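You operate a simulated robot arm through the tools that you are given. There is no shell and no other tool. Be economical: measure what you need, move in short steps, check, and stop when the job is done.

Carry out the task below with a simulated two-armed robot. There is one attempt and no reset: what you move stays moved.

## Task
Count the ink tins on the desk top, then put as many of the spacer rings from the desk top on the square board on the back pallet. Press the three key two times. Fetch the pass tray and set it on the black plate on the front pallet. Stack the film roll marked "9035" from the desk top on top of the film roll that says "2735". Fetch the gear from the desk top and set it on the square board on the back pallet. Turn the bolt six knob to +2. Put the red pellet jar on the proofing end of the ink bench. Screw the lid back on the glass jar. Take the tub marked "W-539" from the shelf under the mixing bench and put it on the top of the gearbox. Open the cupboard door, take the order tag that says "5092" from the top of the lift table and put it on the cupboard under the control panel, then shut the door. Open the shaker hood. Any order will do. Set down upright: pellet jar, tub.

It is judged by the outcome, as a careful person would: the job done as asked, and still so three seconds after it is handed in. It fails if anything else is knocked over, pushed out of place, dropped, spilled or broken. Lids that push on must go on centred and level and be pressed home; caps that screw on are set level and turned clockwise until they are tight.

## Robot
Two 7-joint arms with two-finger grippers on one trunk, on a base that drives. Base frame: it is fixed to the floor where the robot stands at the start and does not move with it; the origin is under the middle of the robot, x ahead of it, y to its left, z up; the surface under the hand at the start is at about z = 760. Units: mm, rad, N and s.
The left shoulder is at the start at [24, 213, 1131], the right one opposite. With the tool pointing down near the work surface each hand reaches from about 100 to 760 mm from the robot's upright axis, wherever it stands, measured 20 degrees to its own side. Places, roughly: black plate on the front pallet [2300, -3900, 700]; bolt six knob [7500, -6000, 900]; cupboard door [7700, -8200, 400]; cupboard under the control panel [8000, -8200, 100]; film roll [1250, -250, 750]; gear [2000, -500, 750]; glass jar (8x8x12 cm) [9300, -8500, 800]; ink tin [500, 0, 750]; order tag [9500, -10500, 750]; pellet jar [8750, -8250, 1000]; proofing end of the ink bench [4400, -10400, 800]; shaker hood [3200, -10400, 1100]; spacer ring [750, 0, 750]; square board on the back pallet [2300, -2000, 700]; three key [600, -400, 800]; top of the gearbox [9000, -6500, 900]; tub [9250, -8250, 250]. Payload 2.2 kg a hand.
The TCP of each hand is the grasp point between the finger pads, 19 mm short of the fingertips. In the tool frame z runs along the fingers and y along their closing line. The gripper opens to 116 mm. The gripper's body begins 70 mm behind the TCP.
Orientation is that of the tool frame in the base frame, as a unit quaternion [w, x, y, z]. With the fingers straight down and closing along the base's y, the tool's x points along the base's -x, its y along +y and its z along -z.

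## Interface
- The arms move only by the tool drive_tool. It takes "left_commands", "right_commands" or both (then of equal length, played together; a hand with none holds still); each is text: rows parted by semicolons, each of 7 numbers parted by spaces: the gripper command, from -1 (fully open) to 1 (shut), values between in proportion, then the shift along the tool's x, y, z in mm, then the turn, a rotation vector about the tool's x, y, z in rad. In form: jaw dx dy dz rx ry rz; .... A call has 1 to 12 rows; each row shifts and turns the commanded pose from where the row before left it, along the tool's axes as they then stand. Each row takes 0.2 s and may step no farther than 50 mm and 0.15 rad from the row before; otherwise, or with a gripper value out of range, the whole call is refused. A pose out of reach is approached as far as the arm can. The call stops where the force on the tool passes 40 N (or 10 N more than at its start, if that is more) or the arm is blocked; 0.2 s more then pass. Each finger halts on what it meets, pressing with about 43 N; the grip force reading is that of the motor and also rises with nothing between the fingers. The clock runs only during rows and for 0.2 s after the last one: add rows that do not move to give the fingers time. It gives the time, the measured TCP pose, the force on the tool (base axes), the opening and the grip force at its end, in the units of the frame above (readings bear some noise), with the torque about the TCP (base axes, N m) and any sound that the robot's microphone picked up.
- Cameras (640 x 400 px; columns grow to the right, rows downward): "scene" is now at [121.6, -33.7, 1279.7]; the picture's right is [-0.41, -0.91, -0.00], its down [-0.63, 0.28, -0.72] and it looks along [0.66, -0.30, -0.69] (base axes); focal length 214 px, centre (320, 200). "left" rides on the left gripper at [69, 15, -97] in its tool frame; the picture's right is [-0.21, 0.98, 0.00], its down [-0.76, -0.17, -0.63] and it looks along [-0.62, -0.14, 0.77] (tool axes); focal length 251 px, centre (320, 200). "right" rides on the right gripper at [69, -15, -97] in its tool frame; the picture's right is [0.21, 0.98, 0.00], its down [-0.76, 0.17, -0.63] and it looks along [-0.62, 0.14, 0.77] (tool axes); focal length 251 px, centre (320, 200). There is no depth. A picture from a camera that has moved, and an enlarged one, comes with that camera's place and axes in the base frame and with its lens. The place of the scene camera against the robot may be out by one fixed shift of up to 12 mm in any direction.
- grab_frame(camera): a new picture of that camera. No time passes.
- raise_lower(by): slides the trunk up (or, below 0, down) by that many mm; the arms and the scene camera ride with it, the base frame stays. It gives what a move gives, with no picture.
- steer(legs): drives the robot by 1 to 6 legs, each [ahead, left, turn to the left] in mm, mm and rad, along the robot's own axes; the way and the turn of a leg run together, so that a leg with both is an arc; at most 1500 mm and 3.142 rad a leg. The arms and the cameras ride along, it lands a little off, and it stops where it bumps. It gives what a move gives.
- pan_tilt(pan, tilt): turns the head with the scene camera to pan (to the left, within 1.396 rad either way) and tilt (down, from -0.506 to 1.204), counted from straight ahead of the robot. It gives what a move gives.
- inspect(camera, box): a new picture of the part [left, top, right, bottom] of that camera's present view, enlarged. No time passes.
- hand_in(): hands the job in; it is judged then, once.

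Go step by step. Nothing tells you exact positions but the pictures and the camera data: compare them with the known pose of the tool, close in by small moves and look again before you grip or let go. The budget is 567 turns and 370 pictures, counting those below and the enlarged ones. Unless the task says otherwise, let go and move clear before handing in.

The tools are called after "Request:" as a command line: name --argument value ..., lists and objects as JSON in quotes. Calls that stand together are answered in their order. drive_tool: Moves the arms, as the interface text tells. Its arguments: {"type":"object","properties":{"left_commands":{"type":"string"},"right_commands":{"type":"string"}},"required":[]} The other tools are called the same way: raise_lower (by) slides the trunk up or down; steer (legs) drives the base; pan_tilt (pan, tilt) turns the head that bears the scene camera; grab_frame (camera) takes a picture; inspect (camera, box) takes an enlarged picture of a part of a camera's view; hand_in () hands the job in.

At the start:

```text
t: 0.0
left_position: [474.7, -8.6, 1162.1]
left_ee_rot: [0.0, 0.001, 1.0, 0.001]
left_contact_force: [-0.9, -0.2, 0.6]
left_torque: [0.01, 0.0, -0.01]
left_opening: 116.1
left_gripper_force: 0.2
right_position: [509.8, -425.0, 1088.4]
right_ee_rot: [-0.002, -0.001, 1.0, 0.001]
right_contact_force: [0.3, 0.5, -0.4]
right_torque: [0.02, -0.01, 0.01]
right_opening: 116.4
right_gripper_force: 0.1
trunk travel left (down, up): [-275.0, 215.0]
robot x, y, heading: [2.0, -0.5, 0.001]
head pan, tilt: [-0.426, 0.756]
```

scene: 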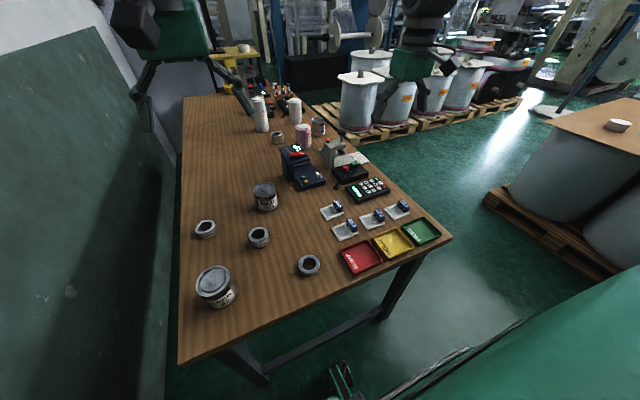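
right: 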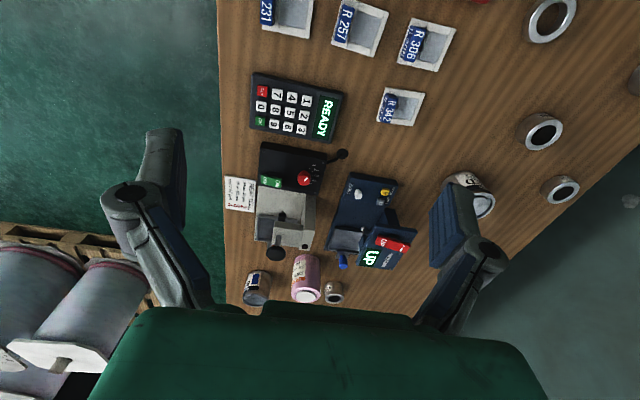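
left: 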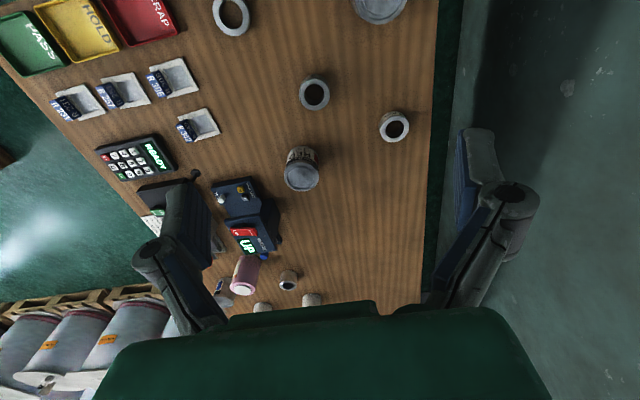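

I see the desk with tins, rings, trays, keypad and further film rolls. I'll look closer to count the ink tins and locate things.

Request:
inspect --camera "scene" --box '[170, 180, 460, 360]'

Request:
inspect --camera "scene" --box '[170, 70, 400, 210]'

```text
2.21 times, centred on (315, 270) of scene
camera zoom: at [121.6, -33.7, 1279.7], right [-0.41, -0.91, 0.0], down [-0.63, 0.28, -0.72], along [0.66, -0.3, -0.69], focal length 473 px, centre (331, 46)
```

zoom: 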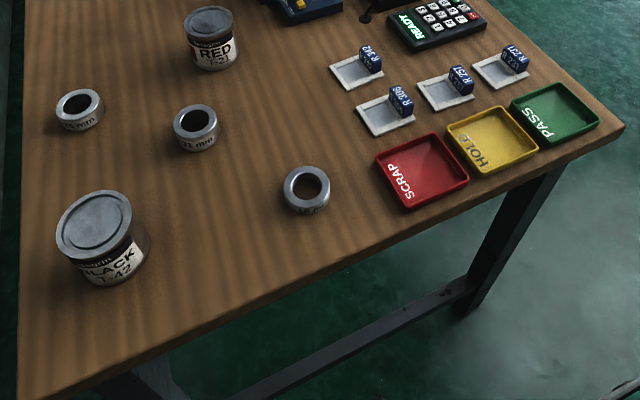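

```text
2.78 times, centred on (285, 140) of scene
camera zoom: at [121.6, -33.7, 1279.7], right [-0.41, -0.91, 0.0], down [-0.63, 0.28, -0.72], along [0.66, -0.3, -0.69], focal length 597 px, centre (417, 367)
```

zoom: 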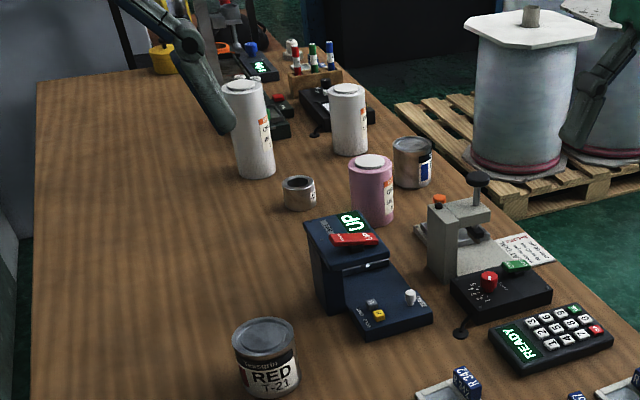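

Request:
pan_tilt --pan -0.2 --tilt 0.45

Request:
grab_frame --camera "scene"

Request:
inspect --camera "scene" --box '[200, 130, 400, 260]'

```text
t: 0.8
left_position: [470.7, -6.5, 1164.2]
left_ee_rot: [0.002, 0.0, 1.0, 0.0]
left_contact_force: [0.0, 1.2, 0.0]
left_torque: [-0.01, 0.04, 0.02]
left_opening: 115.7
left_gripper_force: 0.1
right_position: [505.9, -422.9, 1090.4]
right_ee_rot: [0.001, 0.0, 1.0, 0.0]
right_contact_force: [1.4, -1.1, 0.3]
right_torque: [-0.02, 0.01, -0.01]
right_opening: 116.1
right_gripper_force: 0.1
trunk travel left (down, up): [-275.0, 215.0]
robot x, y, heading: [0.1, 1.2, -0.0]
head pan, tilt: [-0.201, 0.45]
```

```text
364 pictures are left
camera scene: at [136.0, -16.6, 1306.5], right [-0.2, -0.98, 0.0], down [-0.43, 0.09, -0.9], along [0.88, -0.18, -0.44], focal length 214 px, centre (320, 200)
```

scene: 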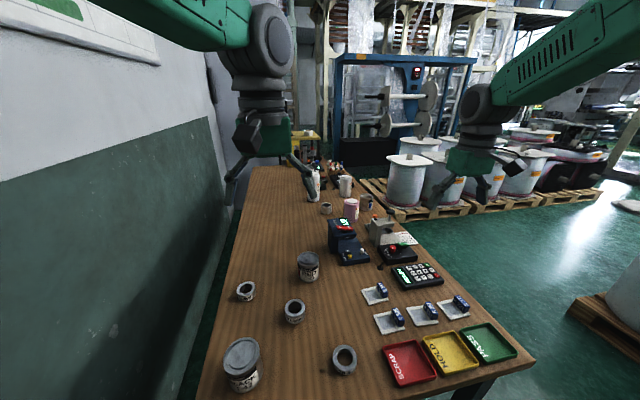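

```text
3.08 times, centred on (300, 195) of scene
camera zoom: at [136.0, -16.6, 1306.5], right [-0.2, -0.98, 0.0], down [-0.43, 0.09, -0.9], along [0.88, -0.18, -0.44], focal length 660 px, centre (382, 215)
```

zoom: 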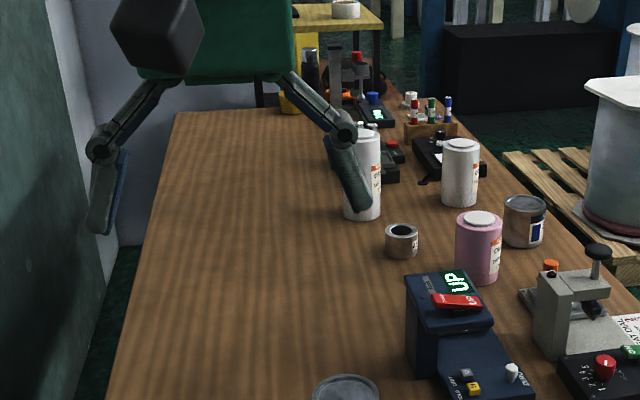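

Request:
inspect --camera "right" --box '[220, 60, 360, 148]'

Request:
inspect --camera "scene" --box '[370, 240, 480, 310]'

```text
4.55 times, centred on (290, 104) of right
camera zoom: at [438.1, -438.9, 1188.4], right [-0.21, 0.98, 0.0], down [0.76, 0.17, 0.63], along [0.62, 0.14, -0.77], focal length 1143 px, centre (456, 636)
```

zoom: 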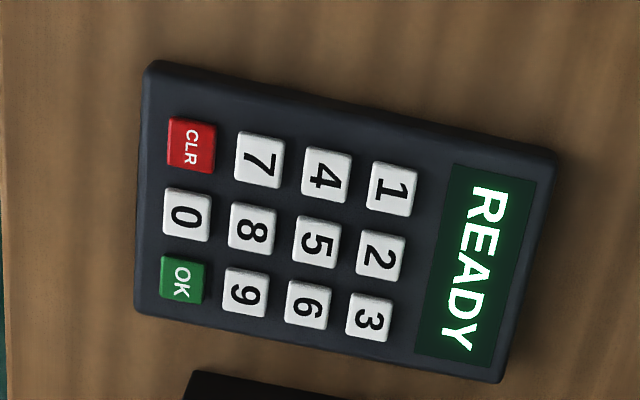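

```text
5.71 times, centred on (425, 275) of scene
camera zoom: at [136.0, -16.6, 1306.5], right [-0.2, -0.98, 0.0], down [-0.43, 0.09, -0.9], along [0.88, -0.18, -0.44], focal length 1226 px, centre (-280, -229)
```

zoom: 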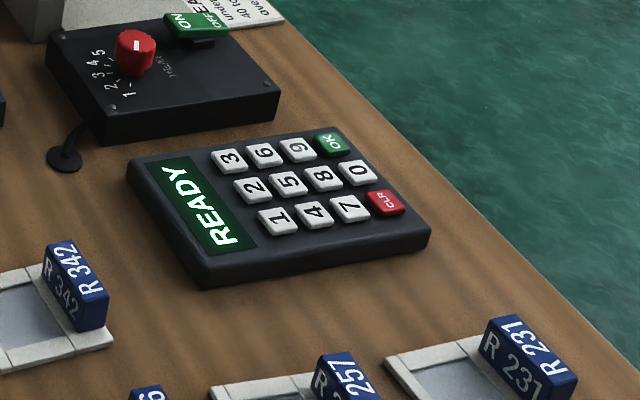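

Request:
drive_tool --right_commands "1 -19 -1.4 40 0 0 0; 1 -19 -1.4 40 0 0 0; 1 -19 -1.4 40 0 0 0; 1 -19 -1.4 40 0 0 0; 1 -19 -1.4 40 0 0 0; 1 -19 -1.4 40 0 0 0; 1 0 0 0 0 0 0"

Request:
grab_frame --camera "right"

Request:
inspect --camera "scene" --box '[370, 220, 480, 310]'

```text
t: 2.4
left_position: [470.0, -6.8, 1164.1]
left_ee_rot: [0.002, 0.001, 1.0, 0.0]
left_contact_force: [0.3, 0.3, -0.4]
left_torque: [0.0, 0.02, 0.01]
left_opening: 115.7
left_gripper_force: 0.1
right_position: [619.9, -431.0, 851.2]
right_ee_rot: [0.002, 0.001, 1.0, 0.001]
right_contact_force: [-0.5, 0.0, 0.1]
right_torque: [-0.03, -0.06, 0.03]
right_opening: 0.0
right_gripper_force: 28.3
trunk travel left (down, up): [-275.0, 215.0]
robot x, y, heading: [-3.5, -4.4, 0.001]
head pan, tilt: [-0.201, 0.45]
```

```text
360 pictures are left
camera right: at [551.5, -447.3, 948.9], right [-0.21, 0.98, 0.0], down [0.75, 0.16, 0.64], along [0.62, 0.14, -0.77], focal length 251 px, centre (320, 200)
```

right: 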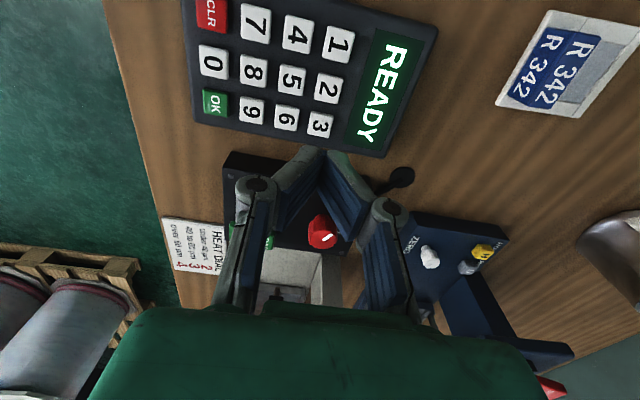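

```text
4.44 times, centred on (425, 265) of scene
camera zoom: at [136.4, -18.4, 1306.6], right [-0.2, -0.98, 0.0], down [-0.43, 0.09, -0.9], along [0.88, -0.18, -0.44], focal length 953 px, centre (-147, -89)
```

zoom: 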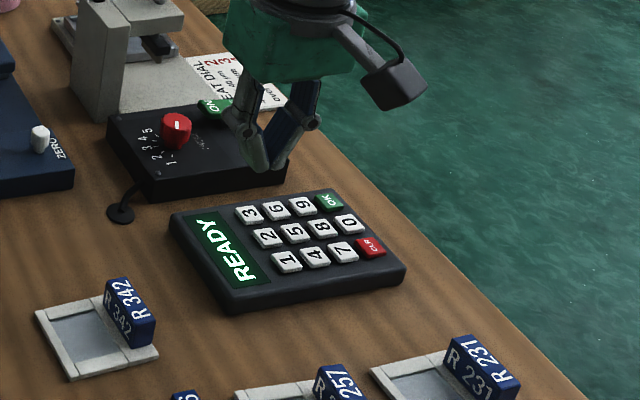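

Request:
drive_tool --right_commands "1 1 -2 10 0 0 0; 1 0 0 10 0 0 0; 1 0 0 5 0 0 0; 1 0 0 3 0 0 0; 1 0 0 0 0 0 0"

Request:
inspect --camera "scene" --box '[370, 220, 480, 310]'

Request:
grab_frame --camera "right"

```text
t: 3.6
left_position: [471.1, -7.1, 1164.0]
left_ee_rot: [0.002, 0.001, 1.0, 0.0]
left_contact_force: [0.7, -1.2, 0.4]
left_torque: [-0.01, 0.0, 0.04]
left_opening: 116.2
left_gripper_force: 0.1
right_position: [620.5, -433.4, 822.5]
right_ee_rot: [0.0, 0.0, 1.0, 0.001]
right_contact_force: [0.3, 0.6, 0.1]
right_torque: [-0.02, -0.03, -0.03]
right_opening: 0.1
right_gripper_force: 28.8
trunk travel left (down, up): [-275.0, 215.0]
robot x, y, heading: [-2.2, -0.4, -0.003]
head pan, tilt: [-0.201, 0.45]
```

```text
4.44 times, centred on (425, 265) of scene
camera zoom: at [137.4, -18.1, 1306.4], right [-0.2, -0.98, 0.0], down [-0.43, 0.09, -0.9], along [0.88, -0.18, -0.44], focal length 953 px, centre (-147, -89)
```

zoom: 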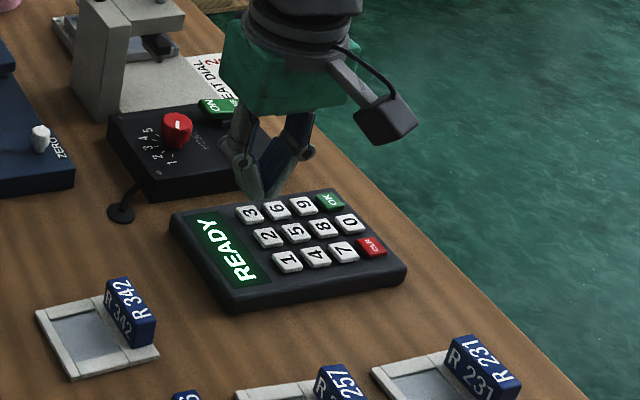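

```text
357 pictures are left
camera right: at [552.1, -449.0, 920.5], right [-0.21, 0.98, 0.0], down [0.76, 0.17, 0.63], along [0.62, 0.14, -0.77], focal length 251 px, centre (320, 200)
```

right: 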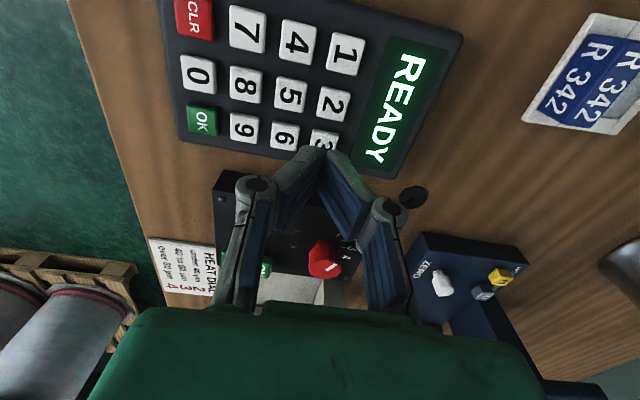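

Request:
drive_tool --right_commands "1 0 0 5 0 0 0; 1 0 0 4 0 0 0; 1 0 0 3 0 0 0; 1 0 0 0 0 0 0"

```text
t: 4.6
left_position: [472.0, -6.5, 1162.8]
left_ee_rot: [0.001, 0.0, 1.0, 0.0]
left_contact_force: [0.9, -0.9, 0.3]
left_torque: [0.0, -0.01, 0.03]
left_opening: 116.1
left_gripper_force: 0.0
right_position: [621.4, -431.9, 811.3]
right_ee_rot: [0.001, 0.0, 1.0, 0.0]
right_contact_force: [0.6, 0.5, 0.4]
right_torque: [0.02, -0.04, -0.01]
right_opening: 0.1
right_gripper_force: 28.3
trunk travel left (down, up): [-275.0, 215.0]
robot x, y, heading: [0.9, -0.2, 0.003]
head pan, tilt: [-0.201, 0.45]
```

Request:
drive_tool --right_commands "1 0 0 3 0 0 0; 1 0 0 3 0 0 0; 1 0 0 0 0 0 0"

Request:
inspect --camera "scene" --box '[370, 220, 480, 310]'

```text
t: 5.4
left_position: [471.1, -8.4, 1162.9]
left_ee_rot: [0.002, 0.0, 1.0, 0.0]
left_contact_force: [-0.1, -0.3, -0.4]
left_torque: [0.0, -0.01, 0.0]
left_opening: 116.1
left_gripper_force: 0.1
right_position: [621.1, -432.4, 805.0]
right_ee_rot: [0.001, 0.0, 1.0, 0.001]
right_contact_force: [-1.3, -0.1, 0.4]
right_torque: [0.0, 0.0, -0.04]
right_opening: 0.0
right_gripper_force: 28.9
trunk travel left (down, up): [-275.0, 215.0]
robot x, y, heading: [0.9, -1.0, -0.001]
head pan, tilt: [-0.201, 0.45]
```

```text
4.44 times, centred on (425, 265) of scene
camera zoom: at [137.4, -18.1, 1306.4], right [-0.2, -0.98, 0.0], down [-0.43, 0.09, -0.9], along [0.88, -0.18, -0.44], focal length 953 px, centre (-147, -89)
```

zoom: 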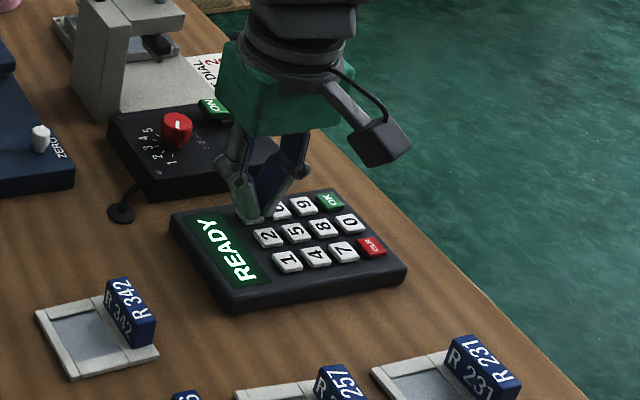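

Request:
drive_tool --right_commands "1 0 0 2 0 0 0; 1 0 0 1 0 0 0; 1 0 0 0 0 0 0"

Request:
inspect --camera "scene" --box '[400, 255, 450, 290]'

```text
t: 6.2
left_position: [471.0, -6.7, 1164.0]
left_ee_rot: [0.002, 0.0, 1.0, 0.0]
left_contact_force: [-0.1, -0.3, 0.1]
left_torque: [0.04, 0.0, -0.02]
left_opening: 115.9
left_gripper_force: 0.0
right_position: [620.6, -432.5, 801.4]
right_ee_rot: [0.0, 0.0, 1.0, 0.002]
right_contact_force: [0.0, -0.1, 1.1]
right_torque: [-0.04, 0.0, 0.0]
right_opening: 6.0
right_gripper_force: 28.4
trunk travel left (down, up): [-275.0, 215.0]
robot x, y, heading: [-1.4, 1.8, -0.004]
head pan, tilt: [-0.201, 0.45]
```

```text
11.43 times, centred on (425, 272) of scene
camera zoom: at [137.3, -18.1, 1306.4], right [-0.2, -0.98, 0.0], down [-0.43, 0.09, -0.9], along [0.88, -0.18, -0.44], focal length 2451 px, centre (-880, -629)
```

zoom: 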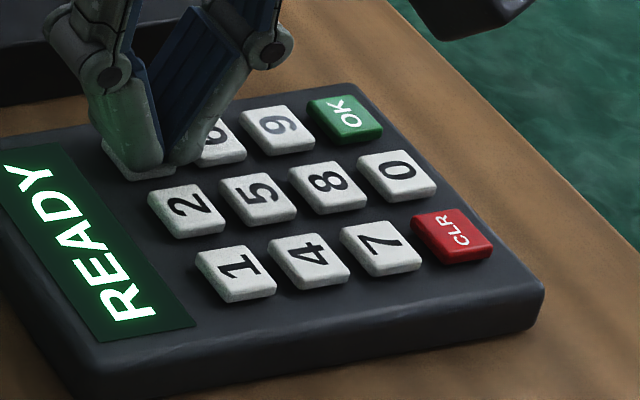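

Request:
drive_tool --right_commands "1 0 0 -4 0 0 0; 1 0 3 0 0 0 0; 1 0 0 0 0 0 0; 1 0 0 2 0 0 0; 1 0 0 2 0 0 0; 1 0 0 0 0 0 0"

Request:
inspect --camera "scene" --box '[400, 255, 450, 290]'

```text
t: 7.6
left_position: [471.3, -6.5, 1164.3]
left_ee_rot: [0.002, 0.0, 1.0, -0.001]
left_contact_force: [-0.3, -0.4, 0.1]
left_torque: [-0.01, 0.04, -0.02]
left_opening: 115.8
left_gripper_force: 0.1
right_position: [620.5, -430.5, 801.7]
right_ee_rot: [0.001, -0.001, 1.0, 0.001]
right_contact_force: [-0.8, 0.5, 0.5]
right_torque: [0.01, 0.0, 0.02]
right_opening: 5.9
right_gripper_force: 28.7
trunk travel left (down, up): [-275.0, 215.0]
robot x, y, heading: [0.1, 0.6, 0.001]
head pan, tilt: [-0.201, 0.45]
```

```text
11.43 times, centred on (425, 272) of scene
camera zoom: at [137.3, -18.0, 1306.4], right [-0.2, -0.98, 0.0], down [-0.43, 0.09, -0.9], along [0.88, -0.18, -0.44], focal length 2451 px, centre (-880, -629)
```

zoom: 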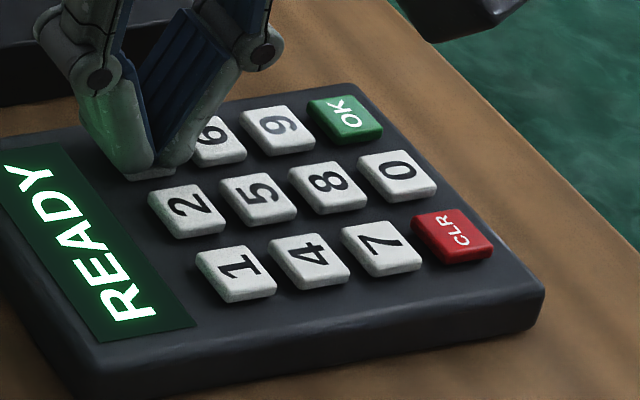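

Request:
drive_tool --right_commands "1 0 0 1 0 0 0; 1 0 0 1 0 0 0; 1 0 0 0 0 0 0"

Request:
inspect --camera "scene" --box '[400, 255, 450, 290]'

```text
t: 8.4
left_position: [471.1, -7.4, 1162.9]
left_ee_rot: [0.002, -0.001, 1.0, 0.0]
left_contact_force: [-0.8, -0.1, -0.8]
left_torque: [-0.03, 0.0, 0.01]
left_opening: 116.1
left_gripper_force: 0.2
right_position: [620.9, -430.4, 799.2]
right_ee_rot: [0.002, 0.0, 1.0, 0.001]
right_contact_force: [0.0, 0.4, 1.9]
right_torque: [-0.01, -0.02, 0.0]
right_opening: 5.5
right_gripper_force: 28.3
trunk travel left (down, up): [-275.0, 215.0]
robot x, y, heading: [-0.2, -2.2, 0.005]
head pan, tilt: [-0.201, 0.45]
heard: click
```

```text
11.43 times, centred on (425, 272) of scene
camera zoom: at [137.1, -17.8, 1306.5], right [-0.2, -0.98, 0.0], down [-0.43, 0.09, -0.9], along [0.88, -0.18, -0.44], focal length 2451 px, centre (-880, -629)
```

zoom: 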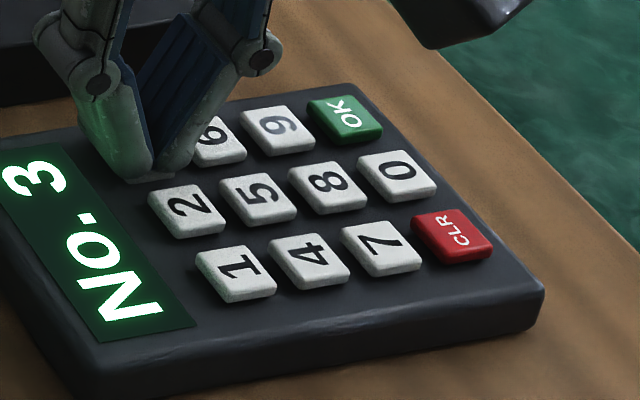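

A click, and the display shows "No. 3". I'll lift to release the key and press a second time.

Request:
drive_tool --right_commands "1 0 0 -4 0 0 0; 1 0 0 -3 0 0 0; 1 0 0 0 0 0 0; 1 0 0 3 0 0 0; 1 0 0 2 0 0 0; 1 0 0 1 0 0 0; 1 0 0 1 0 0 0; 1 0 0 0 0 0 0"

Request:
inspect --camera "scene" --box '[400, 255, 450, 290]'

```text
t: 10.2
left_position: [470.4, -6.5, 1164.3]
left_ee_rot: [0.002, 0.0, 1.0, 0.0]
left_contact_force: [0.0, -0.5, -0.3]
left_torque: [0.0, 0.0, 0.01]
left_opening: 115.7
left_gripper_force: 0.2
right_position: [620.7, -429.6, 799.7]
right_ee_rot: [0.001, 0.0, 1.0, 0.001]
right_contact_force: [-0.1, 0.8, 1.3]
right_torque: [-0.03, 0.0, 0.01]
right_opening: 5.9
right_gripper_force: 29.0
trunk travel left (down, up): [-275.0, 215.0]
robot x, y, heading: [-0.6, 2.9, -0.002]
head pan, tilt: [-0.201, 0.45]
heard: click
```

```text
11.43 times, centred on (425, 272) of scene
camera zoom: at [137.2, -17.8, 1306.5], right [-0.2, -0.98, 0.0], down [-0.43, 0.09, -0.9], along [0.88, -0.18, -0.44], focal length 2451 px, centre (-880, -629)
```

zoom: 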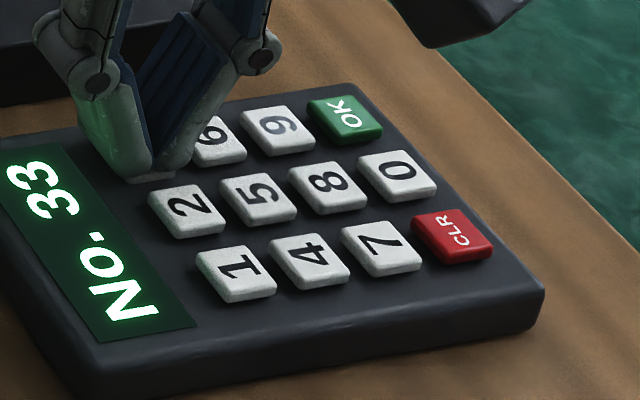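

The keypad shows "No. 33", so the key press is done. Next I lift the right hand and bring the left over ring A (about 633, 106).

Request:
drive_tool --left_commands "-1 -27 18.8 46 0 0 0; -1 -27 18.8 46 0 0 0; -1 -27 18.8 46 0 0 0; -1 -27 18.8 46 0 0 0; -1 -27 18.8 46 0 0 0; -1 -27 18.8 46 0 0 0; -1 0 0 0 0 0 0; -1 0 0 0 0 0 0; -1 0 0 0 0 0 0; -1 0 0 0 0 0 0" --right_commands "1 0 0 -30 0 0 0; 1 0 0 -50 0 0 0; -1 0 0 -50 0 0 0; -1 37 50 0 0 0 0; -1 37 50 0 0 0 0; -1 37 50 0 0 0 0; -1 37 50 0 0 0 0; -1 37 50 0 0 0 0; -1 37 50 0 0 0 0; -1 0 0 0 0 0 0"

Request:
grab_frame --camera "left"

Request:
grab_frame --camera "right"

```text
refused: row 1 steps farther than a row can; nothing moved
```

```text
351 pictures are left
camera left: at [401.8, 8.4, 1258.4], right [0.21, 0.98, 0.0], down [0.75, -0.17, 0.63], along [0.62, -0.14, -0.77], focal length 251 px, centre (320, 200)
```

left: 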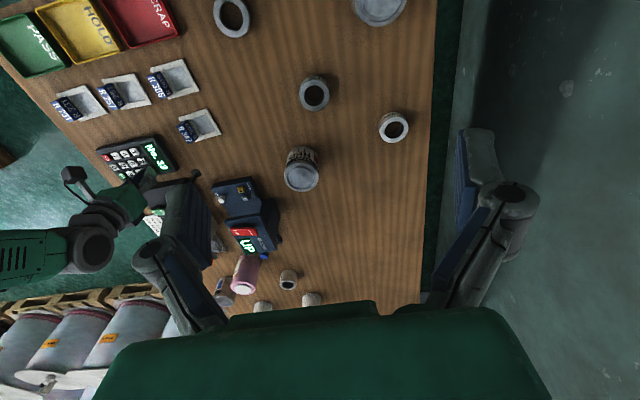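

```text
350 pictures are left
camera right: at [552.5, -445.9, 897.6], right [-0.21, 0.98, 0.0], down [0.75, 0.17, 0.63], along [0.62, 0.14, -0.77], focal length 251 px, centre (320, 200)
```

right: 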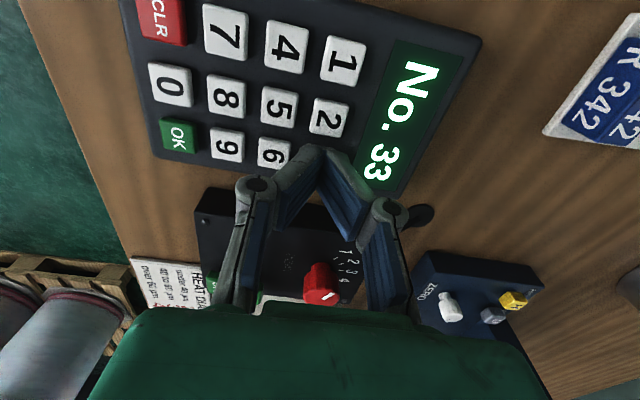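

Request:
drive_tool --left_commands "-1 -20.3 14.1 35 0 0 0; -1 -20.3 14.1 35 0 0 0; -1 -20.3 14.1 35 0 0 0; -1 -20.3 14.1 35 0 0 0; -1 -20.3 14.1 35 0 0 0; -1 -20.3 14.1 35 0 0 0; -1 -20.3 14.1 35 0 0 0; -1 -20.3 14.1 35 0 0 0; -1 0 0 0 0 0 0; -1 0 0 0 0 0 0; -1 0 0 0 0 0 0" --right_commands "1 0 0 -30 0 0 0; 1 0 0 -45 0 0 0; 1 0 0 -45 0 0 0; -1 27 37 0 0 0 0; -1 27 37 0 0 0 0; -1 27 37 0 0 0 0; -1 27 37 0 0 0 0; -1 27 37 0 0 0 0; -1 27 37 0 0 0 0; -1 27 37 0 0 0 0; -1 27 37 0 0 0 0"

Request:
grab_frame --camera "left"

Request:
grab_frame --camera "right"

```text
t: 12.6
left_position: [634.5, 107.6, 882.4]
left_ee_rot: [0.002, 0.0, 1.0, 0.0]
left_contact_force: [-0.3, 1.0, -0.6]
left_torque: [-0.02, -0.02, 0.01]
left_opening: 116.0
left_gripper_force: 0.1
right_position: [403.1, -131.1, 920.2]
right_ee_rot: [0.002, 0.0, 1.0, -0.001]
right_contact_force: [-0.1, 0.1, 0.0]
right_torque: [-0.01, 0.01, 0.04]
right_opening: 116.0
right_gripper_force: 0.1
trunk travel left (down, up): [-275.0, 215.0]
robot x, y, heading: [0.3, 0.3, 0.001]
head pan, tilt: [-0.201, 0.45]
```

```text
349 pictures are left
camera left: at [564.9, 123.3, 978.8], right [0.21, 0.98, 0.0], down [0.75, -0.17, 0.64], along [0.62, -0.14, -0.77], focal length 251 px, centre (320, 200)
```

left: 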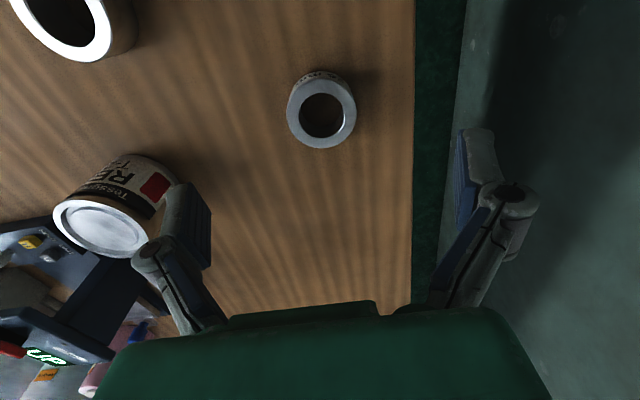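

```text
348 pictures are left
camera right: at [335.0, -146.6, 1018.1], right [-0.21, 0.98, 0.0], down [0.75, 0.17, 0.63], along [0.62, 0.13, -0.77], focal length 251 px, centre (320, 200)
```

right: 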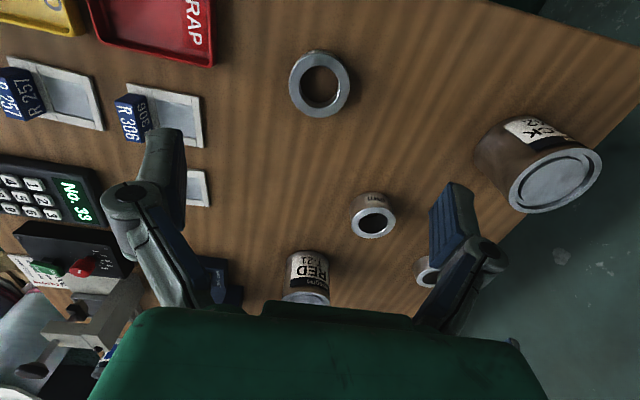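

Request:
drive_tool --left_commands "-1 1 2 30 0 0 0; -1 0 0 30 0 0 0; -1 0 0 20 0 0 0; -1 0 0 12 0 0 0; -1 0 0 0 0 0 0" --right_commands "-1 9 -4.6 40 0 0 0; -1 0 0 40 0 0 0; -1 0 0 30 0 0 0; -1 0 0 20 0 0 0; -1 0 0 0 0 0 0"

Request:
grab_frame --camera "left"

Request:
grab_frame --camera "right"

```text
t: 13.8
left_position: [634.0, 108.7, 790.9]
left_ee_rot: [0.002, -0.001, 1.0, 0.0]
left_contact_force: [0.0, 0.0, -0.1]
left_torque: [-0.01, -0.01, 0.02]
left_opening: 115.8
left_gripper_force: 0.1
right_position: [395.4, -137.1, 790.1]
right_ee_rot: [0.001, 0.0, 1.0, 0.0]
right_contact_force: [-0.5, 0.1, -0.3]
right_torque: [0.03, 0.0, 0.02]
right_opening: 115.9
right_gripper_force: 0.0
trunk travel left (down, up): [-275.0, 215.0]
robot x, y, heading: [-0.7, -0.9, -0.001]
head pan, tilt: [-0.201, 0.45]
```

```text
347 pictures are left
camera left: at [564.3, 123.9, 886.7], right [0.21, 0.98, 0.0], down [0.75, -0.17, 0.64], along [0.62, -0.14, -0.77], focal length 251 px, centre (320, 200)
```

left: 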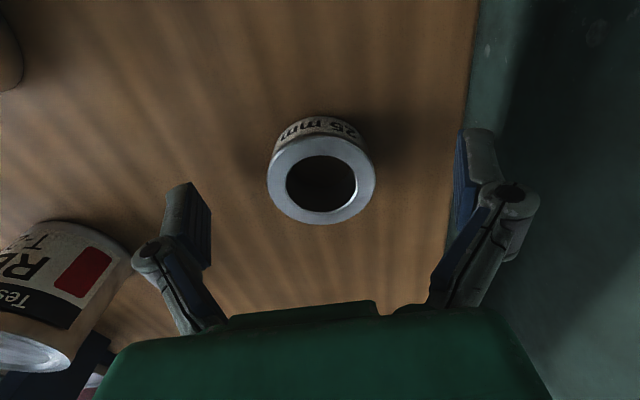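

```text
346 pictures are left
camera right: at [326.9, -153.7, 887.8], right [-0.21, 0.98, 0.0], down [0.75, 0.17, 0.63], along [0.62, 0.14, -0.77], focal length 251 px, centre (320, 200)
```

right: 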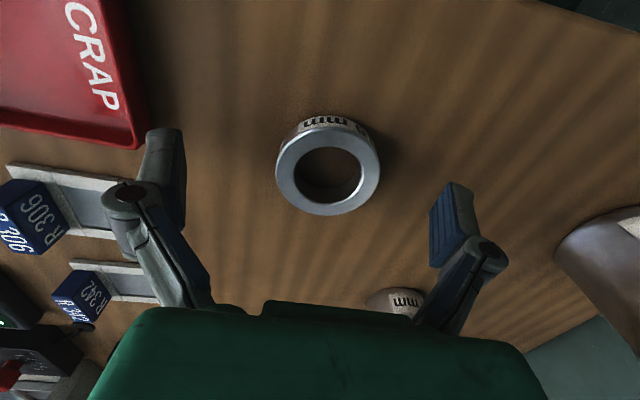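

Request:
drive_tool --left_commands "-1 0 0 6 0 0 0; -1 0 0 0 0 0 0; 0 0 0 0 0 0 0; 1 0 0 0 0 0 0; 1 0 0 0 0 0 0; 1 0 0 0 0 0 0" --right_commands "-1 2 2 6 0 0 0; -1 0 0 0 0 0 0; 0 0 0 0 0 0 0; 1 0 0 0 0 0 0; 1 0 0 0 0 0 0; 1 0 0 0 0 0 0"

```text
t: 15.2
left_position: [632.8, 108.4, 785.6]
left_ee_rot: [0.002, 0.0, 1.0, -0.001]
left_contact_force: [0.2, -0.7, 3.2]
left_torque: [-0.1, 0.0, 0.02]
left_opening: 54.8
left_gripper_force: 43.1
right_position: [393.2, -136.0, 784.0]
right_ee_rot: [0.0, 0.0, 1.0, -0.001]
right_contact_force: [0.2, 1.3, 0.3]
right_torque: [0.0, 0.03, -0.02]
right_opening: 54.7
right_gripper_force: 43.0
trunk travel left (down, up): [-275.0, 215.0]
robot x, y, heading: [1.4, -1.3, 0.005]
head pan, tilt: [-0.201, 0.45]
```

Request:
drive_tool --left_commands "1 0 0 -10 0 0 0; 1 0 0 -40 0 0 0; 1 0 0 -45 0 0 0; 1 15 10 -45 0 0 0; 1 40 20 0 0 0 0; 1 40 20 0 0 0 0; 1 40 20 0 0 0 0; 1 40 20 0 0 0 0; 1 0 0 0 0 0 0" --right_commands "1 0 0 -10 0 0 0; 1 0 0 -40 0 0 0; 1 0 0 -45 0 0 0; 1 0 0 -45 0 0 0; 1 0 -25 0 0 0 0; 1 0 -30 0 0 0 0; 1 0 -30 0 0 0 0; 1 0 0 0 0 0 0; 1 0 0 0 0 0 0"

Request:
pan_tilt --pan -1.0 --tilt 0.4

Request:
grab_frame --camera "scene"

Request:
grab_frame --camera "right"

Request:
grab_frame --camera "left"

```text
t: 17.2
left_position: [458.7, 201.0, 924.9]
left_ee_rot: [0.002, 0.001, 1.0, -0.001]
left_contact_force: [0.0, -0.7, -0.1]
left_torque: [-0.01, 0.04, 0.02]
left_opening: 0.2
left_gripper_force: 28.3
right_position: [395.2, -219.8, 923.5]
right_ee_rot: [0.0, -0.001, 1.0, 0.001]
right_contact_force: [0.4, -0.2, 0.7]
right_torque: [-0.01, 0.03, 0.02]
right_opening: 0.0
right_gripper_force: 28.5
trunk travel left (down, up): [-275.0, 215.0]
robot x, y, heading: [-0.1, -2.4, 0.001]
head pan, tilt: [-0.201, 0.45]
```

```text
t: 18.3
left_position: [458.7, 200.1, 924.7]
left_ee_rot: [0.002, 0.0, 1.0, 0.0]
left_contact_force: [-0.3, 0.7, -0.5]
left_torque: [-0.01, 0.01, -0.02]
left_opening: 0.0
left_gripper_force: 28.2
right_position: [394.5, -219.5, 923.2]
right_ee_rot: [0.001, 0.001, 1.0, -0.001]
right_contact_force: [0.2, -0.5, 0.1]
right_torque: [0.04, -0.01, 0.01]
right_opening: 0.0
right_gripper_force: 28.5
trunk travel left (down, up): [-275.0, 215.0]
robot x, y, heading: [0.4, -0.6, -0.002]
head pan, tilt: [-1.0, 0.4]
```

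```text
345 pictures are left
camera scene: at [96.4, -75.0, 1311.4], right [-0.84, -0.54, 0.0], down [-0.21, 0.33, -0.92], along [0.5, -0.77, -0.39], focal length 214 px, centre (320, 200)
```

scene: 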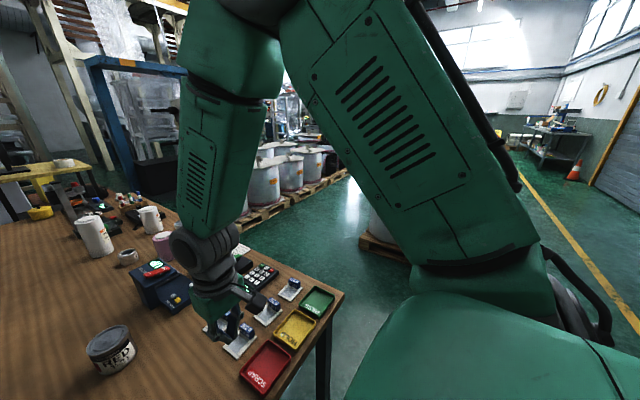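

```text
344 pictures are left
camera right: at [325.5, -236.7, 1021.0], right [-0.21, 0.98, 0.0], down [0.76, 0.17, 0.63], along [0.62, 0.14, -0.77], focal length 251 px, centre (320, 200)
```

right: 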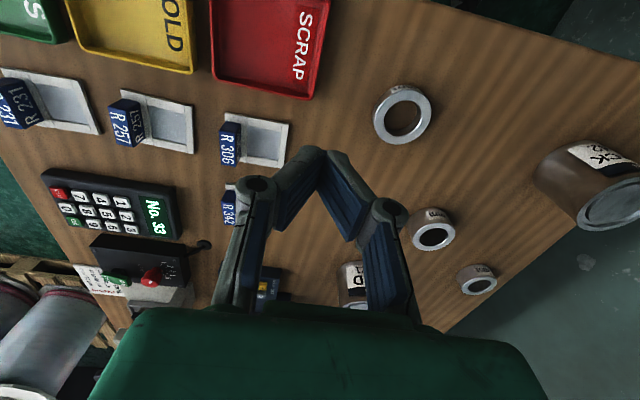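

```text
343 pictures are left
camera left: at [389.0, 215.2, 1019.8], right [0.21, 0.98, 0.0], down [0.75, -0.17, 0.63], along [0.62, -0.14, -0.77], focal length 251 px, centre (320, 200)
```

left: 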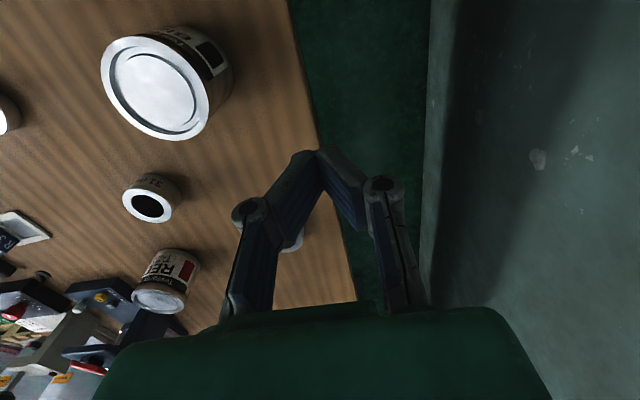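

The rings slipped out on lifting, because I gripped them too high. I'll go back and grip lower, just above the desk.

Request:
drive_tool --left_commands "-1 -40 -20 0 0 0 0; -1 -40 -20 0 0 0 0; -1 -40 -20 0 0 0 0; -1 -40 -20 0 0 0 0; -1 -14 -12 20 0 0 0; -1 0 0 40 0 0 0; -1 0 0 40 0 0 0; -1 0 0 25 0 0 0; -1 0 0 10 0 0 0; -1 0 0 0 0 0 0" --right_commands "-1 0 25 0 0 0 0; -1 0 30 0 0 0 0; -1 0 28 0 0 0 0; -1 0 0 0 0 0 0; -1 0 0 20 0 0 0; -1 0 0 40 0 0 0; -1 0 0 40 0 0 0; -1 0 0 25 0 0 0; -1 0 0 10 0 0 0; -1 0 0 0 0 0 0"

Request:
grab_frame --camera "right"

Request:
grab_frame --camera "left"

```text
t: 20.5
left_position: [633.1, 105.9, 790.2]
left_ee_rot: [0.001, 0.0, 1.0, 0.0]
left_contact_force: [-0.2, 0.2, -0.9]
left_torque: [0.01, 0.02, -0.02]
left_opening: 116.1
left_gripper_force: 0.0
right_position: [395.4, -136.5, 789.5]
right_ee_rot: [0.0, 0.0, 1.0, 0.0]
right_contact_force: [0.0, 0.3, 0.4]
right_torque: [0.05, 0.0, 0.01]
right_opening: 116.0
right_gripper_force: 0.0
trunk travel left (down, up): [-275.0, 215.0]
robot x, y, heading: [1.3, -1.5, 0.003]
head pan, tilt: [-1.0, 0.4]
```

```text
342 pictures are left
camera right: at [325.6, -153.2, 886.6], right [-0.21, 0.98, 0.0], down [0.76, 0.17, 0.63], along [0.62, 0.14, -0.77], focal length 251 px, centre (320, 200)
```

right: 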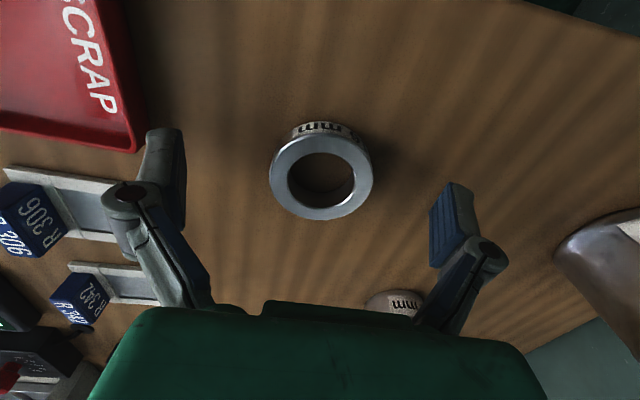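

```text
341 pictures are left
camera left: at [563.2, 121.9, 885.1], right [0.21, 0.98, 0.0], down [0.75, -0.17, 0.64], along [0.62, -0.14, -0.77], focal length 251 px, centre (320, 200)
```

left: 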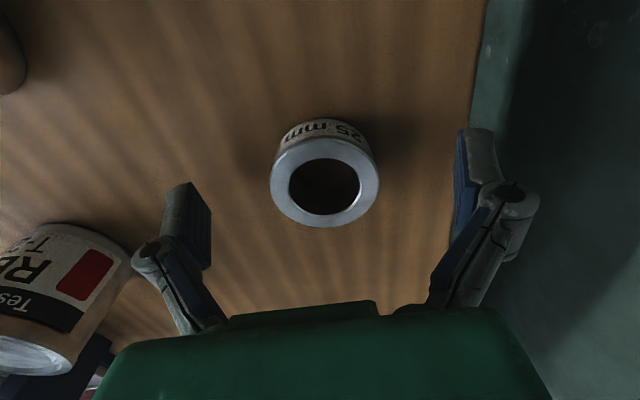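

Request:
drive_tool --left_commands "-1 0 2 5 0 0 0; -1 0 0 3 0 0 0; -1 0 0 2 0 0 0; -1 0 0 0 0 0 0; 0 0 0 0 0 0 0; 1 0 0 0 0 0 0; 1 0 0 0 0 0 0; 1 0 0 0 0 0 0; 1 0 0 0 0 0 0; 1 0 0 -4 0 0 0" --right_commands "-1 0 0 5 0 0 0; -1 0 0 3 0 0 0; -1 0 0 2 0 0 0; -1 0 0 0 0 0 0; 0 0 0 0 0 0 0; 1 0 0 0 0 0 0; 1 0 0 0 0 0 0; 1 0 0 0 0 0 0; 1 0 0 0 0 0 0; 1 0 0 -4 0 0 0"

Request:
drive_tool --left_commands "1 0 0 -10 0 0 0; 1 0 0 -10 0 0 0; 1 0 0 -10 0 0 0; 1 0 0 0 0 0 0" --right_commands "1 0 0 -10 0 0 0; 1 0 0 -10 0 0 0; 1 0 0 -10 0 0 0; 1 0 0 0 0 0 0"

Request:
grab_frame --camera "right"

```text
t: 22.7
left_position: [633.3, 108.9, 784.8]
left_ee_rot: [0.001, 0.001, 1.0, -0.001]
left_contact_force: [-0.5, 0.0, -0.8]
left_torque: [0.01, -0.01, -0.03]
left_opening: 54.3
left_gripper_force: 43.1
right_position: [394.6, -137.1, 783.0]
right_ee_rot: [0.0, 0.001, 1.0, 0.0]
right_contact_force: [-0.6, -0.2, -0.5]
right_torque: [0.02, 0.0, 0.01]
right_opening: 54.8
right_gripper_force: 43.3
trunk travel left (down, up): [-275.0, 215.0]
robot x, y, heading: [3.4, -1.0, -0.006]
head pan, tilt: [-1.0, 0.4]
```

```text
t: 23.7
left_position: [633.0, 108.0, 815.1]
left_ee_rot: [0.0, 0.0, 1.0, -0.001]
left_contact_force: [0.3, -1.0, -1.2]
left_torque: [0.01, 0.01, -0.06]
left_opening: 54.7
left_gripper_force: 43.1
right_position: [394.2, -137.0, 813.3]
right_ee_rot: [0.001, 0.0, 1.0, 0.0]
right_contact_force: [-0.1, -0.1, -1.0]
right_torque: [-0.01, 0.05, -0.01]
right_opening: 54.5
right_gripper_force: 42.9
trunk travel left (down, up): [-275.0, 215.0]
robot x, y, heading: [1.4, -2.2, -0.001]
head pan, tilt: [-1.0, 0.4]
```

```text
340 pictures are left
camera right: at [325.4, -153.6, 910.6], right [-0.21, 0.98, 0.0], down [0.76, 0.17, 0.63], along [0.62, 0.14, -0.77], focal length 251 px, centre (320, 200)
```

right: 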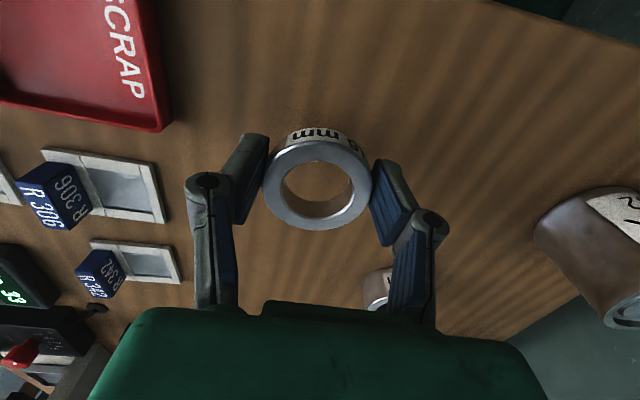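

Request:
drive_tool --left_commands "1 0 0 -30 0 0 0; 1 0 0 -35 0 0 0; 1 0 0 -35 0 0 0; 1 0 0 -35 0 0 0; 1 30 15 -5 0 0 0; 1 35 15 0 0 0 0; 1 35 15 0 0 0 0; 1 35 15 0 0 0 0; 1 35 15 0 0 0 0; 1 30 15 0 0 0 0; 1 0 0 0 0 0 0" --right_commands "1 0 0 -30 0 0 0; 1 0 0 -35 0 0 0; 1 0 0 -35 0 0 0; 1 0 0 -35 0 0 0; 1 0 -20 -5 0 0 0; 1 0 -20 0 0 0 0; 1 0 -20 0 0 0 0; 1 0 -10 0 0 0 0; 1 0 0 0 0 0 0; 1 0 0 0 0 0 0; 1 0 0 0 0 0 0"

Request:
pan_tilt --pan -1.39 --tilt 0.3

Request:
grab_frame --camera "scene"

```text
t: 26.1
left_position: [431.5, 198.8, 952.9]
left_ee_rot: [0.001, 0.0, 1.0, -0.001]
left_contact_force: [0.4, -0.1, -1.1]
left_torque: [0.0, 0.07, 0.02]
left_opening: 54.7
left_gripper_force: 42.8
right_position: [394.3, -207.5, 952.0]
right_ee_rot: [0.0, 0.0, 1.0, 0.0]
right_contact_force: [-0.5, 0.5, -0.8]
right_torque: [-0.02, 0.07, -0.03]
right_opening: 54.6
right_gripper_force: 43.1
trunk travel left (down, up): [-275.0, 215.0]
robot x, y, heading: [-2.8, -0.8, 0.003]
head pan, tilt: [-1.0, 0.4]
```

```text
t: 27.0
left_position: [431.6, 198.5, 952.9]
left_ee_rot: [0.002, 0.001, 1.0, 0.0]
left_contact_force: [-0.3, 0.3, -1.1]
left_torque: [-0.01, 0.0, -0.01]
left_opening: 54.5
left_gripper_force: 42.8
right_position: [394.0, -207.3, 951.9]
right_ee_rot: [0.001, 0.0, 1.0, 0.0]
right_contact_force: [-0.9, -0.2, 0.2]
right_torque: [0.03, 0.02, 0.02]
right_opening: 54.8
right_gripper_force: 42.9
trunk travel left (down, up): [-275.0, 215.0]
robot x, y, heading: [1.3, 0.4, 0.001]
head pan, tilt: [-1.389, 0.3]
```

```text
339 pictures are left
camera scene: at [63.0, -88.7, 1320.8], right [-0.98, -0.18, 0.0], down [-0.06, 0.29, -0.95], along [0.17, -0.94, -0.3], focal length 214 px, centre (320, 200)
```

scene: 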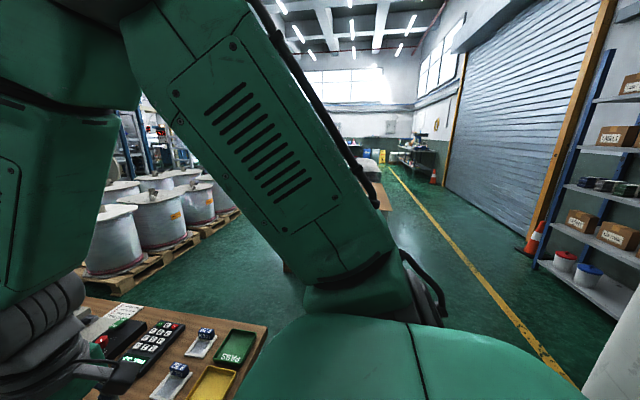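

Request:
steer --legs '[[-250, 0, 0], [0, 0, -1.57]]'

Request:
pan_tilt --pan 0.0 --tilt 0.3

Request:
grab_frame --camera "scene"

```text
t: 32.7
left_position: [-57.5, -435.0, 955.2]
left_ee_rot: [0.001, 0.713, 0.701, -0.002]
left_contact_force: [-1.0, 0.0, -1.0]
left_torque: [0.03, 0.01, 0.03]
left_opening: 54.7
left_gripper_force: 43.0
right_position: [-464.6, -390.5, 952.1]
right_ee_rot: [0.0, 0.713, 0.701, -0.001]
right_contact_force: [0.4, -0.6, -0.2]
right_torque: [-0.02, 0.01, 0.0]
right_opening: 54.7
right_gripper_force: 43.4
trunk travel left (down, up): [-275.0, 215.0]
robot x, y, heading: [-250.9, 1.1, -1.588]
head pan, tilt: [-1.389, 0.3]
```

```text
t: 34.2
left_position: [-56.9, -432.8, 955.3]
left_ee_rot: [0.002, 0.713, 0.701, -0.002]
left_contact_force: [0.5, 0.6, -0.3]
left_torque: [-0.01, 0.03, 0.04]
left_opening: 54.6
left_gripper_force: 43.2
right_position: [-464.6, -388.4, 953.7]
right_ee_rot: [0.001, 0.713, 0.701, -0.002]
right_contact_force: [0.7, -0.2, 0.2]
right_torque: [0.02, 0.01, -0.03]
right_opening: 54.9
right_gripper_force: 42.6
trunk travel left (down, up): [-275.0, 215.0]
robot x, y, heading: [-246.6, 2.4, -1.588]
head pan, tilt: [0.0, 0.3]
```

```text
338 pictures are left
camera scene: at [-249.4, -133.1, 1320.5], right [-1.0, 0.02, 0.0], down [0.01, 0.3, -0.95], along [-0.02, -0.95, -0.3], focal length 214 px, centre (320, 200)
```

scene: 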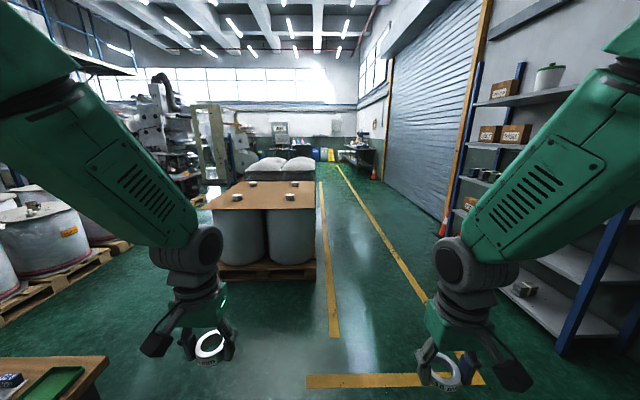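

Request:
steer --legs '[[1150, 0, 0], [0, 0, 1.588], [1350, 0, 0]]'

Request:
pan_tilt --pan -0.5 --tilt 0.4

Request:
grab_frame --camera "scene"

```text
t: 50.3
left_position: [1521.9, -955.5, 954.9]
left_ee_rot: [0.003, 0.005, 1.0, 0.0]
left_contact_force: [0.5, 0.2, -1.6]
left_torque: [0.01, 0.01, -0.02]
left_opening: 54.7
left_gripper_force: 43.0
right_position: [1479.8, -1361.2, 952.9]
right_ee_rot: [0.002, 0.006, 1.0, 0.0]
right_contact_force: [0.0, -0.1, -1.2]
right_torque: [0.0, 0.03, -0.03]
right_opening: 54.2
right_gripper_force: 43.0
trunk travel left (down, up): [-275.0, 215.0]
robot x, y, heading: [1086.8, -1151.0, -0.012]
head pan, tilt: [0.0, 0.3]
```

```text
t: 51.2
left_position: [1519.6, -955.3, 955.5]
left_ee_rot: [0.003, 0.005, 1.0, 0.001]
left_contact_force: [-0.2, 0.1, -0.4]
left_torque: [0.04, 0.04, 0.01]
left_opening: 54.7
left_gripper_force: 42.9
right_position: [1477.0, -1361.8, 952.9]
right_ee_rot: [0.003, 0.005, 1.0, 0.0]
right_contact_force: [0.8, 0.1, -0.5]
right_torque: [-0.01, 0.01, 0.0]
right_opening: 54.5
right_gripper_force: 42.7
trunk travel left (down, up): [-275.0, 215.0]
robot x, y, heading: [1093.2, -1148.9, -0.003]
head pan, tilt: [-0.499, 0.4]
```

```text
337 pictures are left
camera scene: at [1217.0, -1191.8, 1311.3], right [-0.49, -0.87, 0.0], down [-0.34, 0.19, -0.92], along [0.8, -0.45, -0.39], focal length 214 px, centre (320, 200)
```

scene: 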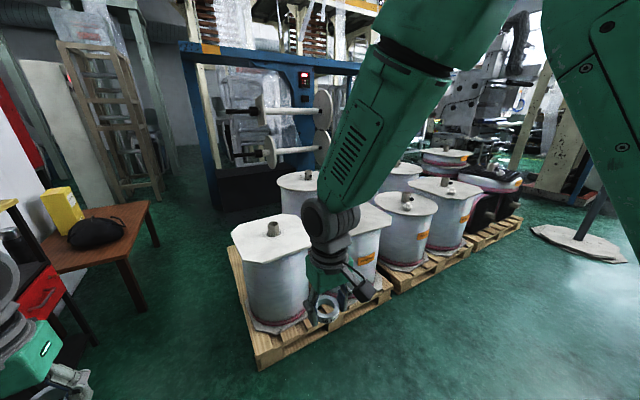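

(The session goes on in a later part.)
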